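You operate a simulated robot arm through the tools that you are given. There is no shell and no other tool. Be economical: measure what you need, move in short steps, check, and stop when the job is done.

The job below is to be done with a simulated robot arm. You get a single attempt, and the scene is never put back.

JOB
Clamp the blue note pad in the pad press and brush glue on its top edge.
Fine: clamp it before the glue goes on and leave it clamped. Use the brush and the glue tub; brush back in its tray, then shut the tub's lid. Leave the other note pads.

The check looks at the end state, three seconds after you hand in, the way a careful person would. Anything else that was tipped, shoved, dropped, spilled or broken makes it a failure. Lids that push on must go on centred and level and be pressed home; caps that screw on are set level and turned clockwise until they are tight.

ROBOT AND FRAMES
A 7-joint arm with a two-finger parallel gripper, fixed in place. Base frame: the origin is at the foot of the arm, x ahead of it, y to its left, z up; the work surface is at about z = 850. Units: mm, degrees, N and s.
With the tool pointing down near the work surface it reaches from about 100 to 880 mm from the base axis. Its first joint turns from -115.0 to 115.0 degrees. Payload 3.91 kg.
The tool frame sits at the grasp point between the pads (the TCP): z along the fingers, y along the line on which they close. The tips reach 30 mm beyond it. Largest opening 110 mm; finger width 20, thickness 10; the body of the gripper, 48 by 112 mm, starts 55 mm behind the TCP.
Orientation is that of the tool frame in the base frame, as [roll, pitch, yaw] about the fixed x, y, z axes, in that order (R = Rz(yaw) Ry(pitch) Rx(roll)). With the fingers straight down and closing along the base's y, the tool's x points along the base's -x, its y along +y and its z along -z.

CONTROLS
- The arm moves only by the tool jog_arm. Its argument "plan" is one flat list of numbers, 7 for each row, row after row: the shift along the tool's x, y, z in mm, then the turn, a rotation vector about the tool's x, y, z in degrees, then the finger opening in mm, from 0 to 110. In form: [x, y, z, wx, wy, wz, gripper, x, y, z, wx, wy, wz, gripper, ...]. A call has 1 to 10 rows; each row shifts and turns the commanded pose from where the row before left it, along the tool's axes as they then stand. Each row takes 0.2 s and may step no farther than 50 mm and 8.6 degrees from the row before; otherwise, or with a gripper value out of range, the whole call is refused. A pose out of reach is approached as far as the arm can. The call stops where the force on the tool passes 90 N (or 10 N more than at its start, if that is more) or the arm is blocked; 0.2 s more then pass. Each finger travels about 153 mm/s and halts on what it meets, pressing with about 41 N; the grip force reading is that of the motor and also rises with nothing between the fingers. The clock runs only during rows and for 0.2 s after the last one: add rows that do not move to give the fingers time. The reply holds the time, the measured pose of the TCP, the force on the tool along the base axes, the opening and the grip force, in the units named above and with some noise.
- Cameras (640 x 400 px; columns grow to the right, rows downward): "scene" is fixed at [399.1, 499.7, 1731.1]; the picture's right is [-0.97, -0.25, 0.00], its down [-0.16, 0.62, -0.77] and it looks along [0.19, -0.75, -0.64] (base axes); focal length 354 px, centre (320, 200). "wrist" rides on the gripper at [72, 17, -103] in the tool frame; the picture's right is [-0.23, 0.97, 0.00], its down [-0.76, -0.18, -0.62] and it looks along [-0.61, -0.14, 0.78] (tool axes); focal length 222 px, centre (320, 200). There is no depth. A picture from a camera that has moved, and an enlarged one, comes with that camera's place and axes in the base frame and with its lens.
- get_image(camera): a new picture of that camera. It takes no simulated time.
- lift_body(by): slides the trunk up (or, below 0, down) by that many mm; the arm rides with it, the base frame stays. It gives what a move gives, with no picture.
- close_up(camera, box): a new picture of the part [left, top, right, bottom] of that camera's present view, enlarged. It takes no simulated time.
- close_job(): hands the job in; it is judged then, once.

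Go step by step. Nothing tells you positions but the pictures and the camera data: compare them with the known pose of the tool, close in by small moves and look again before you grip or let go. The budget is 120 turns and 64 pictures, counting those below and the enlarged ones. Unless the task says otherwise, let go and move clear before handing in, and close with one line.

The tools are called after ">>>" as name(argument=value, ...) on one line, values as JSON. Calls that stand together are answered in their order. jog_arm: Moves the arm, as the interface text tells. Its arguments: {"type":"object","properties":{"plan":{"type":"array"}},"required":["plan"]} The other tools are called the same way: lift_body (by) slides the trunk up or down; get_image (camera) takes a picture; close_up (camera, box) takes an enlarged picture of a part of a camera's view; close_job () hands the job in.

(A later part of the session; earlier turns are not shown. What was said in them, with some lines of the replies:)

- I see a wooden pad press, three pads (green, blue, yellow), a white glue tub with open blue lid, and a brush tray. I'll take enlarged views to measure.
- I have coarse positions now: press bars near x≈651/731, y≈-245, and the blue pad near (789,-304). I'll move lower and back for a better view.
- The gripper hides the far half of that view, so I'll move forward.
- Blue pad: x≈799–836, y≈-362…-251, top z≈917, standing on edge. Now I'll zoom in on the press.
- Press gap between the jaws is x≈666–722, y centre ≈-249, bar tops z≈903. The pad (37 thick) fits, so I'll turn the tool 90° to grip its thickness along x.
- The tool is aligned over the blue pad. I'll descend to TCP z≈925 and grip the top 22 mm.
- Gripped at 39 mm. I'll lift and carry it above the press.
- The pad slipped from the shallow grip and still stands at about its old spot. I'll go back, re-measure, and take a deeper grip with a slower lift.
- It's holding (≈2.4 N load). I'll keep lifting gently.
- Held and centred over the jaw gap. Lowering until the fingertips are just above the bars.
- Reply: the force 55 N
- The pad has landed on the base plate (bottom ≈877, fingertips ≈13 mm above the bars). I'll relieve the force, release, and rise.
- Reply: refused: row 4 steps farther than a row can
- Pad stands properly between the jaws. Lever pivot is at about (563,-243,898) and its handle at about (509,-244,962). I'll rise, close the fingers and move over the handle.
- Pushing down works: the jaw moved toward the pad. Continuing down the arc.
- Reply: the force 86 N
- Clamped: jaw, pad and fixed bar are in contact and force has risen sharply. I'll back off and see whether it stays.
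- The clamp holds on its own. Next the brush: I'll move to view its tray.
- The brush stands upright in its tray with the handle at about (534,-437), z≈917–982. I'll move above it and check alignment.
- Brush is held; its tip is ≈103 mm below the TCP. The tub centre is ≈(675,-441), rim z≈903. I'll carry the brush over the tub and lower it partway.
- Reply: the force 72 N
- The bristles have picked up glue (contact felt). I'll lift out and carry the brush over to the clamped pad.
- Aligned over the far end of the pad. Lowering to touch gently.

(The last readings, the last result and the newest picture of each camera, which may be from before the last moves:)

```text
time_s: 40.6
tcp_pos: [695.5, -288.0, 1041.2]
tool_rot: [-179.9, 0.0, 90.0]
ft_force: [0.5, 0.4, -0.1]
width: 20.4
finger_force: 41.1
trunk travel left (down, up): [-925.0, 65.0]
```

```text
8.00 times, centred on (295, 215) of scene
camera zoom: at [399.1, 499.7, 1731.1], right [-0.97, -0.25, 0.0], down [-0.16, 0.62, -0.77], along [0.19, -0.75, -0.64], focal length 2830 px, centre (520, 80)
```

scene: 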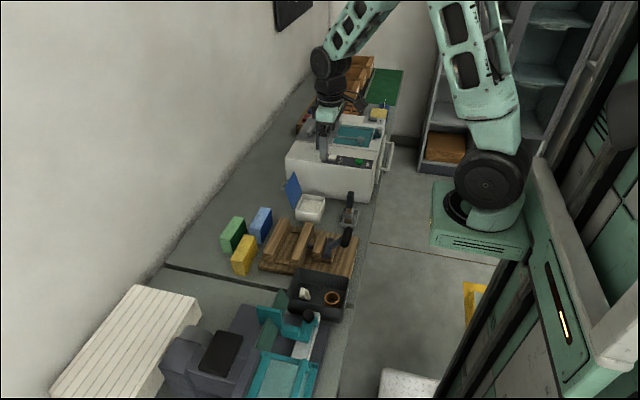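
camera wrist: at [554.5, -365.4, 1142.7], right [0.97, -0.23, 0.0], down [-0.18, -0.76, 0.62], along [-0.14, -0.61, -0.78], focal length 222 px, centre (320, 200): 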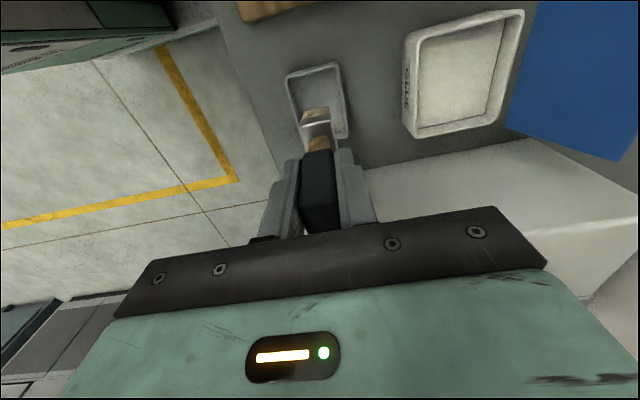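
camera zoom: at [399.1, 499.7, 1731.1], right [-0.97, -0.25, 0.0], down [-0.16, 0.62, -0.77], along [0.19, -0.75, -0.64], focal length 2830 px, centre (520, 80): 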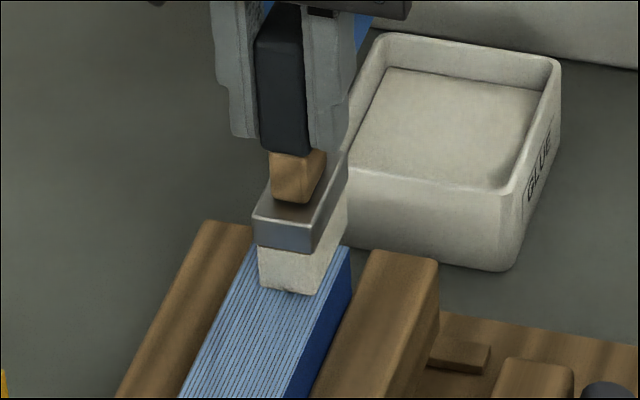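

>>> jog_arm(plan=[2, 0, 1.5, 0, 0, 0, 0, 2, 0, 1, 0, 0, 0, 0, 0, 0, 0, 0, 0, 0, 0])

>>> jog_arm(plan=[0, 0, 1.5, 0, 0, 0, 0, 0, 0, 0, 0, 0, 0, 0])

```text
time_s: 41.4
tcp_pos: [695.9, -284.0, 1039.6]
tool_rot: [180.0, 0.0, 90.1]
ft_force: [-0.2, -2.4, 7.3]
width: 20.2
finger_force: 40.8
trunk travel left (down, up): [-925.0, 65.0]
```

```text
time_s: 42.0
tcp_pos: [695.5, -283.7, 1039.7]
tool_rot: [179.8, 0.1, 90.0]
ft_force: [-1.2, -3.8, 26.2]
width: 20.2
finger_force: 40.8
trunk travel left (down, up): [-925.0, 65.0]
```

Contact made. I'll ease off slightly and stroke along the edge.

>>> jog_arm(plan=[2, 0, -0.8, 0, 0, 0, 0, 7, 0, 0, 0, 0, 0, 0, 7, 0, 0, 0, 0, 0, 0, 8, 0, 0, 0, 0, 0, 0, 8, 0, 0, 0, 0, 0, 0, 8, 0, 0, 0, 0, 0, 0, 8, 0, 0, 0, 0, 0, 0, 8, 0, 0, 0, 0, 0, 0, 8, 0, 0, 0, 0, 0, 0, 4, 0, 0, 0, 0, 0, 0])

>>> close_up(camera="scene", box=[260, 200, 320, 260])

```text
time_s: 44.2
tcp_pos: [693.8, -217.2, 1038.4]
tool_rot: [179.9, 0.0, 90.0]
ft_force: [0.9, -11.8, 36.3]
width: 20.5
finger_force: 40.8
trunk travel left (down, up): [-925.0, 65.0]
```

```text
6.67 times, centred on (290, 230) of scene
camera zoom: at [399.1, 499.7, 1731.1], right [-0.97, -0.25, 0.0], down [-0.16, 0.62, -0.77], along [0.19, -0.75, -0.64], focal length 2359 px, centre (520, 0)
```

zoom: 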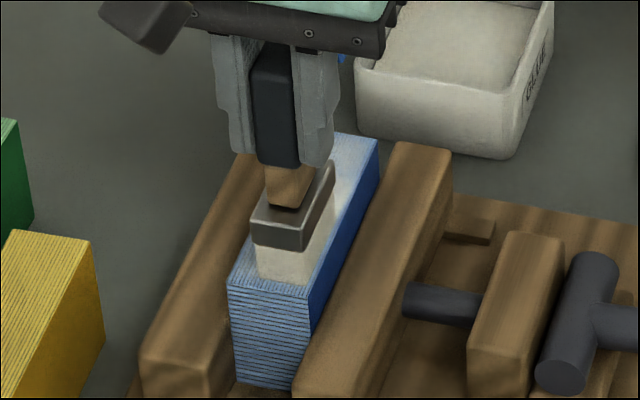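

>>> jog_arm(plan=[5, 0, -1.2, 0, 0, 0, 0, 0, 5, 0, 0, 0, 0, 0, 0, 7, 0, 0, 0, 0, 0, -10, 0, 0, 0, 0, 0, 0, -10, 0, 0, 0, 0, 0, 0, -10, 0, 0, 0, 0, 0, 0, -10, 0, 0, 0, 0, 0, 0, -10, 0, 0, 0, 0, 0, 0, -10, 0, 0, 0, 0, 0, 0, -11, 0, 0, 0, 0, 0, 0])

>>> jog_arm(plan=[-5, 0, 0, 0, 0, 0, 0, 0, 0, 0, 0, 0, 0, 0])

>>> jog_arm(plan=[0, 0, -10, 0, 0, 0, 0, 0, 0, -20, 0, 0, 0, 0, 0, 0, -25, 0, 0, 0, 0, 0, 0, 0, 0, 0, 0, 0])

>>> close_up(camera="wrist", box=[200, 0, 440, 220])

>>> close_up(camera="scene", box=[260, 200, 320, 260])

```text
time_s: 46.4
tcp_pos: [707.0, -282.0, 1037.9]
tool_rot: [180.0, 0.0, 90.0]
ft_force: [-0.1, 2.4, 11.9]
width: 20.4
finger_force: 40.8
trunk travel left (down, up): [-925.0, 65.0]
```

```text
time_s: 47.0
tcp_pos: [707.3, -285.5, 1039.1]
tool_rot: [-180.0, 0.0, 90.0]
ft_force: [-1.4, 3.9, 9.1]
width: 20.7
finger_force: 40.6
trunk travel left (down, up): [-925.0, 65.0]
```

```text
time_s: 48.0
tcp_pos: [705.9, -285.5, 1095.1]
tool_rot: [179.9, 0.1, 90.0]
ft_force: [-0.2, 0.3, -0.8]
width: 20.4
finger_force: 41.2
trunk travel left (down, up): [-925.0, 65.0]
```

```text
1.82 times, centred on (320, 110) of wrist
camera zoom: at [723.8, -211.8, 1197.4], right [0.97, -0.23, 0.0], down [-0.18, -0.76, 0.62], along [-0.14, -0.61, -0.78], focal length 404 px, centre (320, 364)
```

zoom: 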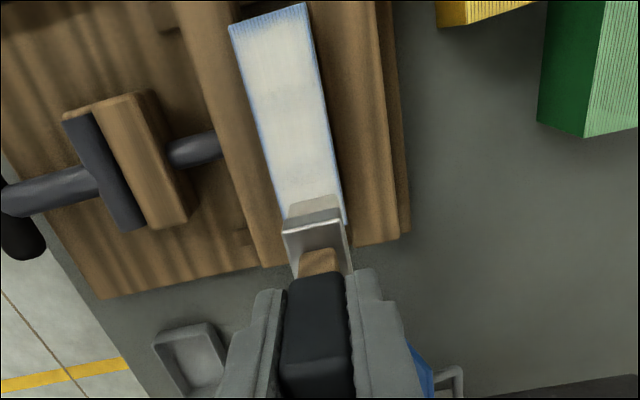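

```text
6.67 times, centred on (290, 230) of scene
camera zoom: at [399.1, 499.7, 1731.1], right [-0.97, -0.25, 0.0], down [-0.16, 0.62, -0.77], along [0.19, -0.75, -0.64], focal length 2359 px, centre (520, 0)
```

zoom: 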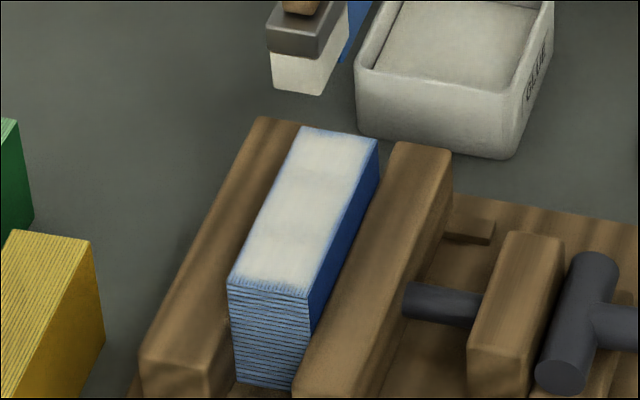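

Full, even glue coverage. Now I'll carry the brush back over its tray.

>>> jog_arm(plan=[-15, -17, 0, 0, 0, 0, 0, -25, -28, 0, 0, 0, 0, 0, -28, -31, 0, 0, 0, 0, 0, -28, -31, 0, 0, 0, 0, 0, -28, -31, 0, 0, 0, 0, 0, -20, -21, 0, 0, 0, 0, 0, -9.5, -10, 0, 0, 0, 0, 0, 0, 0, 25, 0, 0, 0, 0, 0, 0, 25, 0, 0, 0, 0, 0, 0, 20, 0, 0, 0, 0])

>>> close_up(camera="wrist", box=[240, 20, 420, 200])

>>> close_up(camera="scene", box=[310, 160, 370, 230])

```text
time_s: 50.2
tcp_pos: [538.4, -441.0, 1023.0]
tool_rot: [180.0, 0.0, 90.0]
ft_force: [-1.2, 0.2, -0.6]
width: 20.7
finger_force: 41.0
trunk travel left (down, up): [-925.0, 65.0]
```

```text
2.22 times, centred on (330, 110) of wrist
camera zoom: at [555.2, -367.1, 1125.4], right [0.97, -0.23, 0.0], down [-0.18, -0.76, 0.62], along [-0.14, -0.61, -0.78], focal length 494 px, centre (298, 400)
```

zoom: 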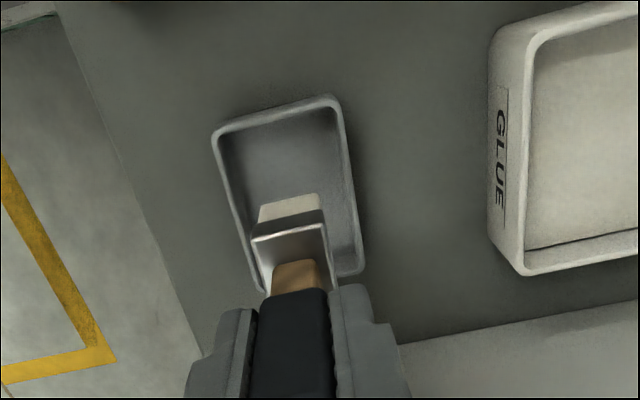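

```text
5.71 times, centred on (340, 195) of scene
camera zoom: at [399.1, 499.7, 1731.1], right [-0.97, -0.25, 0.0], down [-0.16, 0.62, -0.77], along [0.19, -0.75, -0.64], focal length 2022 px, centre (206, 229)
```

zoom: 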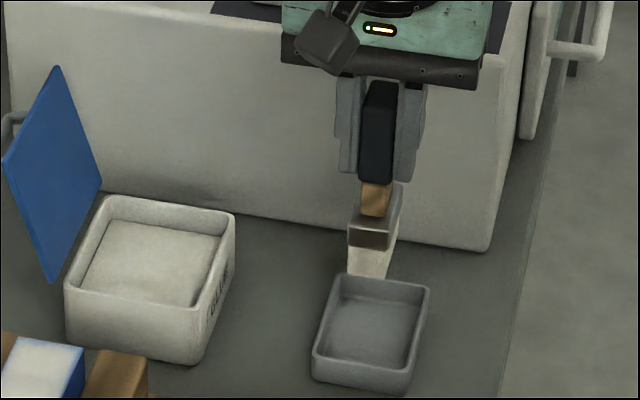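

>>> jog_arm(plan=[1, 0, 20, 0, 0, 0, 0, 0, 0, 20, 0, 0, 0, 0, 0, 0, 15, 0, 0, 0, 0, 0, 0, 6, 0, 0, 0, 0, 0, 0, 4, 0, 0, 0, 0, 0, 0, 3, 0, 0, 0, 0, 0, 0, 0, 0, 0, 0, 0])

```text
time_s: 51.8
tcp_pos: [538.5, -439.6, 956.6]
tool_rot: [-180.0, 0.0, 90.0]
ft_force: [-0.4, 0.3, -0.1]
width: 20.7
finger_force: 40.5
trunk travel left (down, up): [-925.0, 65.0]
```

>>> jog_arm(plan=[0, 0, 2, 0, 0, 0, 0, 0, 0, 2, 0, 0, 0, 0, 0, 0, 0, 0, 0, 0, 0])

>>> jog_arm(plan=[0, 0, 2, 0, 0, 0, 0, 0, 0, 0, 0, 0, 0, 0])

>>> jog_arm(plan=[0, 0, 2, 0, 0, 0, 0, 0, 0, 0, 0, 0, 0, 0])

```text
time_s: 52.6
tcp_pos: [537.7, -439.4, 952.4]
tool_rot: [180.0, 0.1, 90.0]
ft_force: [-0.9, -0.6, 14.9]
width: 20.7
finger_force: 40.5
trunk travel left (down, up): [-925.0, 65.0]
```

```text
time_s: 53.2
tcp_pos: [538.9, -439.3, 953.4]
tool_rot: [179.8, 0.1, 90.1]
ft_force: [-3.9, 3.6, 48.5]
width: 20.7
finger_force: 40.9
trunk travel left (down, up): [-925.0, 65.0]
```

```text
time_s: 53.8
tcp_pos: [538.5, -439.6, 952.4]
tool_rot: [179.7, 0.3, 89.9]
ft_force: [-5.1, 4.3, 71.4]
width: 20.5
finger_force: 41.1
trunk travel left (down, up): [-925.0, 65.0]
```

The brush has touched down on the tray floor. I'll relieve the press, open slowly and rise straight up.

>>> jog_arm(plan=[0, 0, -4, 0, 0, 0, 0, 0, 0, -1, 0, 0, 0, 0, 0, 0, 0, 0, 0, 0, 0, 0, 0, 0, 0, 0, 0, 30, 0, 0, 0, 0, 0, 0, 50, 0, 0, 0, 0, 0, 0, 60, 0, 0, -20, 0, 0, 0, 60, 0, 0, -40, 0, 0, 0, 60, 0, 0, -45, 0, 0, 0, 60, 0, 0, -30, 0, 0, 0, 60])

>>> get_image(camera="wrist")

>>> close_up(camera="scene", box=[260, 150, 370, 230])

```text
time_s: 56.0
tcp_pos: [537.8, -441.2, 1085.2]
tool_rot: [-180.0, -0.1, 90.0]
ft_force: [0.8, -0.5, -0.7]
width: 60.0
finger_force: 0.2
trunk travel left (down, up): [-925.0, 65.0]
```

```text
18 pictures are left
camera wrist: at [555.1, -367.3, 1188.6], right [0.97, -0.23, 0.0], down [-0.18, -0.76, 0.62], along [-0.14, -0.61, -0.78], focal length 222 px, centre (320, 200)
```

wrist: 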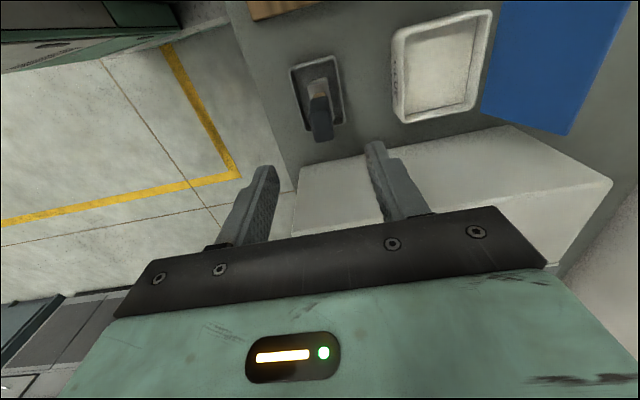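

```text
5.00 times, centred on (315, 190) of scene
camera zoom: at [399.1, 499.7, 1731.1], right [-0.97, -0.25, 0.0], down [-0.16, 0.62, -0.77], along [0.19, -0.75, -0.64], focal length 1769 px, centre (345, 250)
```

zoom: 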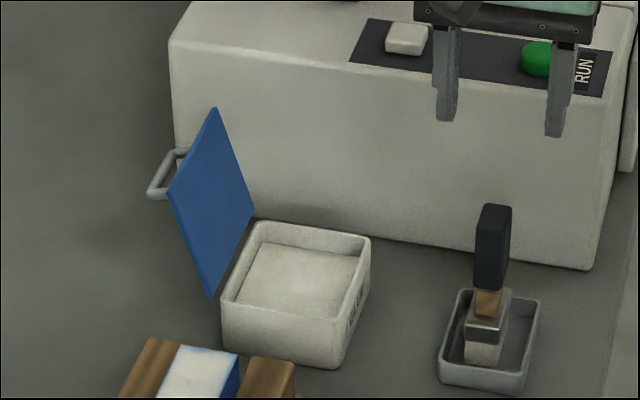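

Brush is back upright in its tray. The open lid leans back with its top edge at about x≈754, z≈991; I'll bring closed fingers behind it near its +y end and swing it shut.

>>> jog_arm(plan=[6, 40, -10, 0, 0, 0, 0, 6, 48, 0, 0, 0, 0, 0, 6, 48, 0, 0, 0, 0, 0, 6, 48, 0, 0, 0, 0, 0, 6, 40, 0, 0, 0, 0, 0, 6, 13, 0, 0, 0, 0, 0, 0, 0, 20, 0, 0, 0, 0, 0, 0, 0, 0, 0, 0, 0])

>>> get_image(camera="wrist")

>>> close_up(camera="scene", box=[260, 140, 340, 220])

```text
time_s: 57.8
tcp_pos: [774.4, -401.8, 1076.9]
tool_rot: [179.9, 0.0, 90.0]
ft_force: [-0.4, -0.7, 0.4]
width: 0.2
finger_force: 37.8
trunk travel left (down, up): [-925.0, 65.0]
```

```text
16 pictures are left
camera wrist: at [791.5, -328.2, 1180.2], right [0.97, -0.23, 0.0], down [-0.18, -0.76, 0.62], along [-0.14, -0.61, -0.78], focal length 222 px, centre (320, 200)
```

wrist: 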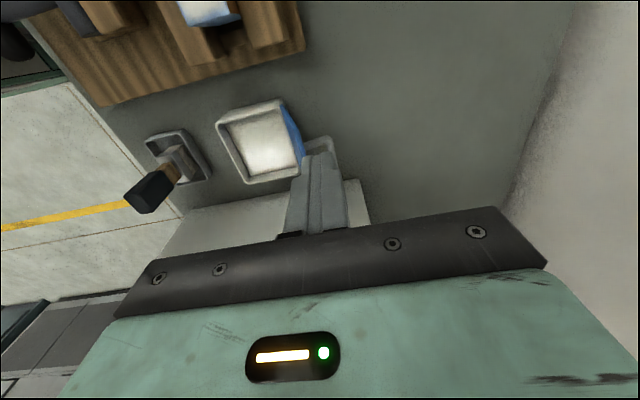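

```text
5.00 times, centred on (300, 180) of scene
camera zoom: at [399.1, 499.7, 1731.1], right [-0.97, -0.25, 0.0], down [-0.16, 0.62, -0.77], along [0.19, -0.75, -0.64], focal length 1769 px, centre (420, 300)
```

zoom: 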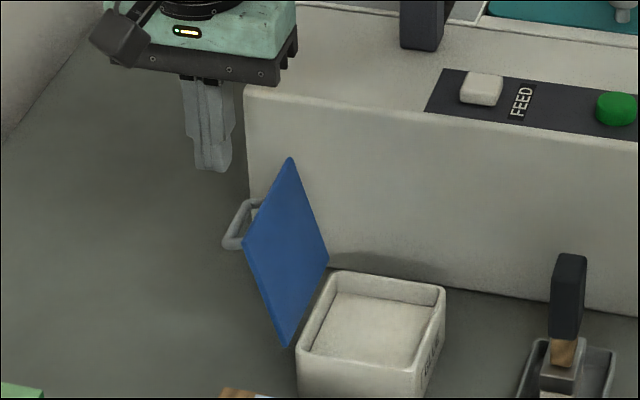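

>>> jog_arm(plan=[2, 2, 25, 0, 0, 0, 0, 0, 0, 25, 0, 0, 0, 0, 0, 0, 23, 0, 0, 0, 0, 0, 0, 0, 0, 0, 0, 0])

>>> close_up(camera="wrist", box=[200, 60, 420, 240])

>>> close_up(camera="scene", box=[260, 140, 340, 220])

```text
time_s: 58.8
tcp_pos: [777.3, -399.9, 1005.7]
tool_rot: [180.0, 0.0, 89.9]
ft_force: [-0.1, 0.9, -0.4]
width: 0.0
finger_force: 37.7
trunk travel left (down, up): [-925.0, 65.0]
```

```text
2.22 times, centred on (310, 150) of wrist
camera zoom: at [794.4, -326.3, 1108.2], right [0.97, -0.23, 0.0], down [-0.18, -0.76, 0.62], along [-0.14, -0.61, -0.78], focal length 494 px, centre (342, 311)
```

zoom: 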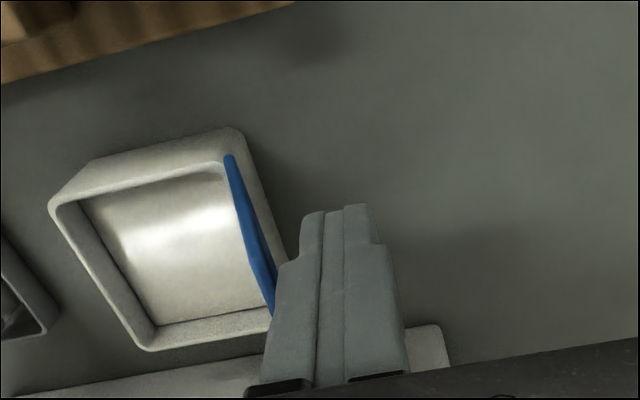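

```text
5.00 times, centred on (300, 180) of scene
camera zoom: at [399.1, 499.7, 1731.1], right [-0.97, -0.25, 0.0], down [-0.16, 0.62, -0.77], along [0.19, -0.75, -0.64], focal length 1769 px, centre (420, 300)
```

zoom: 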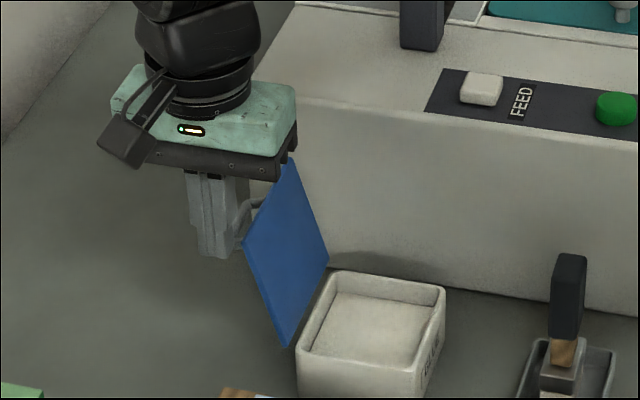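

Fingers are behind the lid. I'll push it toward the tub in small steps.

>>> jog_arm(plan=[0, -8, 0, 0, 0, 0, 0, 0, -8, 0, 0, 0, 0, 0, 0, -8, 0, 0, 0, 0, 0, 0, -8, 0, 0, 0, 0, 0, 0, 0, 0, 0, 0, 0, 0])

>>> close_up(camera="scene", box=[260, 140, 340, 220])

```text
time_s: 60.0
tcp_pos: [745.0, -400.2, 1005.2]
tool_rot: [180.0, 0.0, 90.0]
ft_force: [-0.2, 0.0, -0.7]
width: 0.1
finger_force: 37.8
trunk travel left (down, up): [-925.0, 65.0]
```

```text
5.00 times, centred on (300, 180) of scene
camera zoom: at [399.1, 499.7, 1731.1], right [-0.97, -0.25, 0.0], down [-0.16, 0.62, -0.77], along [0.19, -0.75, -0.64], focal length 1769 px, centre (420, 300)
```

zoom: 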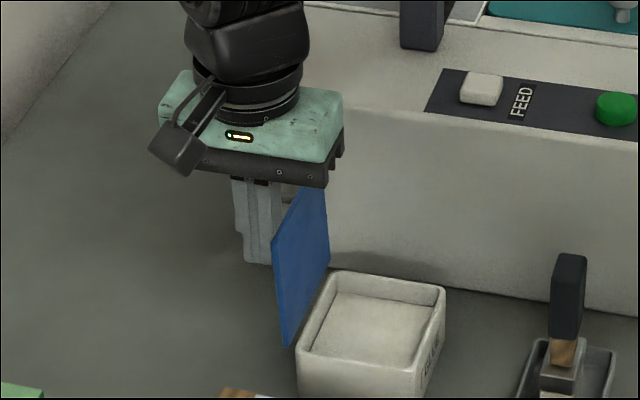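

>>> jog_arm(plan=[0, -10, 0, 0, 0, 0, 0, 0, -11, 0, 0, 0, 0, 0, 0, -12, 2, 0, 0, 0, 0, 0, -12, 6, 0, 0, 0, 0, 0, -11, 7, 0, 0, 0, 0, 0, -9, 9, 0, 0, 0, 0])

>>> close_up(camera="scene", box=[260, 140, 340, 220])

```text
time_s: 61.4
tcp_pos: [680.8, -400.6, 981.0]
tool_rot: [180.0, 0.1, 90.0]
ft_force: [0.1, -0.3, -0.2]
width: 0.0
finger_force: 37.7
trunk travel left (down, up): [-925.0, 65.0]
```

```text
5.00 times, centred on (300, 180) of scene
camera zoom: at [399.1, 499.7, 1731.1], right [-0.97, -0.25, 0.0], down [-0.16, 0.62, -0.77], along [0.19, -0.75, -0.64], focal length 1769 px, centre (420, 300)
```

zoom: 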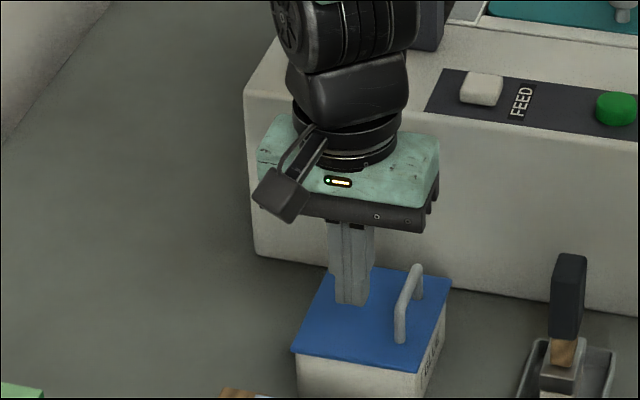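

The lid swung shut. I'll press it lightly to be sure it's home.

>>> jog_arm(plan=[-35, 2, 0, 0, 0, 0, 0, 0, 0, 20, 0, 0, 0, 0, 0, 0, 14, 0, 0, 0, 0, 0, 0, 3, 0, 0, 0, 0, 0, 0, 3, 0, 0, 0, 0, 0, 0, 3, 0, 0, 0, 0, 0, 0, 2, 0, 0, 0, 0])

```text
time_s: 63.0
tcp_pos: [682.8, -435.7, 935.7]
tool_rot: [-180.0, 0.0, 90.0]
ft_force: [-0.9, 0.2, 1.0]
width: 0.2
finger_force: 37.7
trunk travel left (down, up): [-925.0, 65.0]
```

>>> jog_arm(plan=[0, 0, 2, 0, 0, 0, 0, 0, 0, 2, 0, 0, 0, 0, 0, 0, 0, 0, 0, 0, 0])

>>> close_up(camera="scene", box=[270, 160, 340, 230])

```text
time_s: 63.8
tcp_pos: [683.1, -435.4, 935.7]
tool_rot: [179.8, 0.0, 90.0]
ft_force: [-6.0, 3.8, 40.7]
width: 0.0
finger_force: 38.1
trunk travel left (down, up): [-925.0, 65.0]
```

```text
5.71 times, centred on (305, 195) of scene
camera zoom: at [399.1, 499.7, 1731.1], right [-0.97, -0.25, 0.0], down [-0.16, 0.62, -0.77], along [0.19, -0.75, -0.64], focal length 2022 px, centre (406, 229)
```

zoom: 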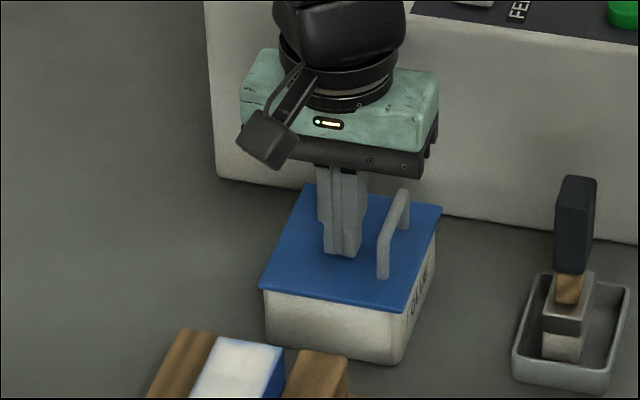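

The lid is flat and firm. I'll rise clear and do a final check.

>>> jog_arm(plan=[0, 0, -10, 0, 0, 0, 0, 0, 0, -30, 0, 0, 0, 0, 0, 0, -45, 0, 0, 0, 0, 0, 0, -45, 0, 0, 0, 0, 0, 0, -45, 0, 0, 0, 0, 0, 0, -45, 0, 0, 0, 0, 0, 0, 0, 0, 0, 0, 0])

>>> close_up(camera="scene", box=[210, 150, 370, 290])

>>> get_image(camera="wrist")

```text
time_s: 65.4
tcp_pos: [682.9, -436.0, 1150.4]
tool_rot: [-180.0, 0.0, 90.1]
ft_force: [0.1, 0.1, 0.5]
width: 0.0
finger_force: 37.9
trunk travel left (down, up): [-925.0, 65.0]
```

```text
2.86 times, centred on (290, 220) of scene
camera zoom: at [399.1, 499.7, 1731.1], right [-0.97, -0.25, 0.0], down [-0.16, 0.62, -0.77], along [0.19, -0.75, -0.64], focal length 1011 px, centre (406, 143)
```

zoom: 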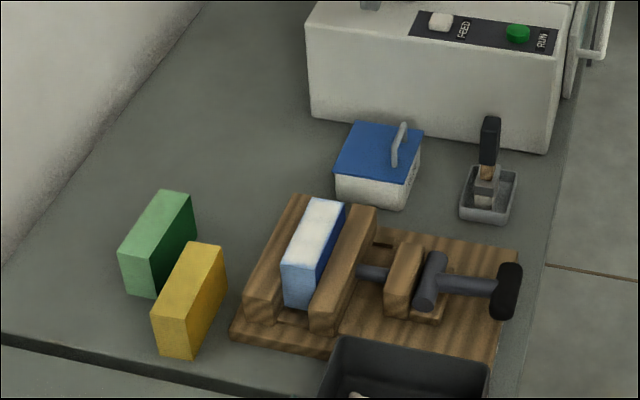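

```text
8 pictures are left
camera wrist: at [699.5, -363.1, 1253.6], right [0.97, -0.23, 0.0], down [-0.18, -0.76, 0.62], along [-0.14, -0.61, -0.78], focal length 222 px, centre (320, 200)
```

wrist: 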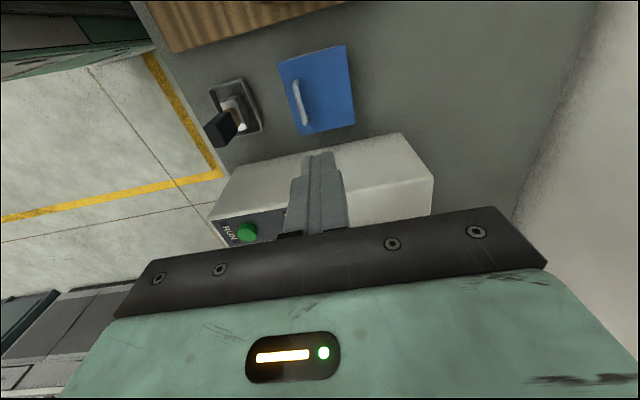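

The pad is clamped and glued, the brush stands in its tray, the lid is shut and the other pads are untouched, so I'm handing in.

>>> close_job()

```text
The job is handed in.
```

The blue pad is clamped in the press with glue along its whole top edge, the brush is back in its tray, and the tub's lid is shut; the other pads were not touched.
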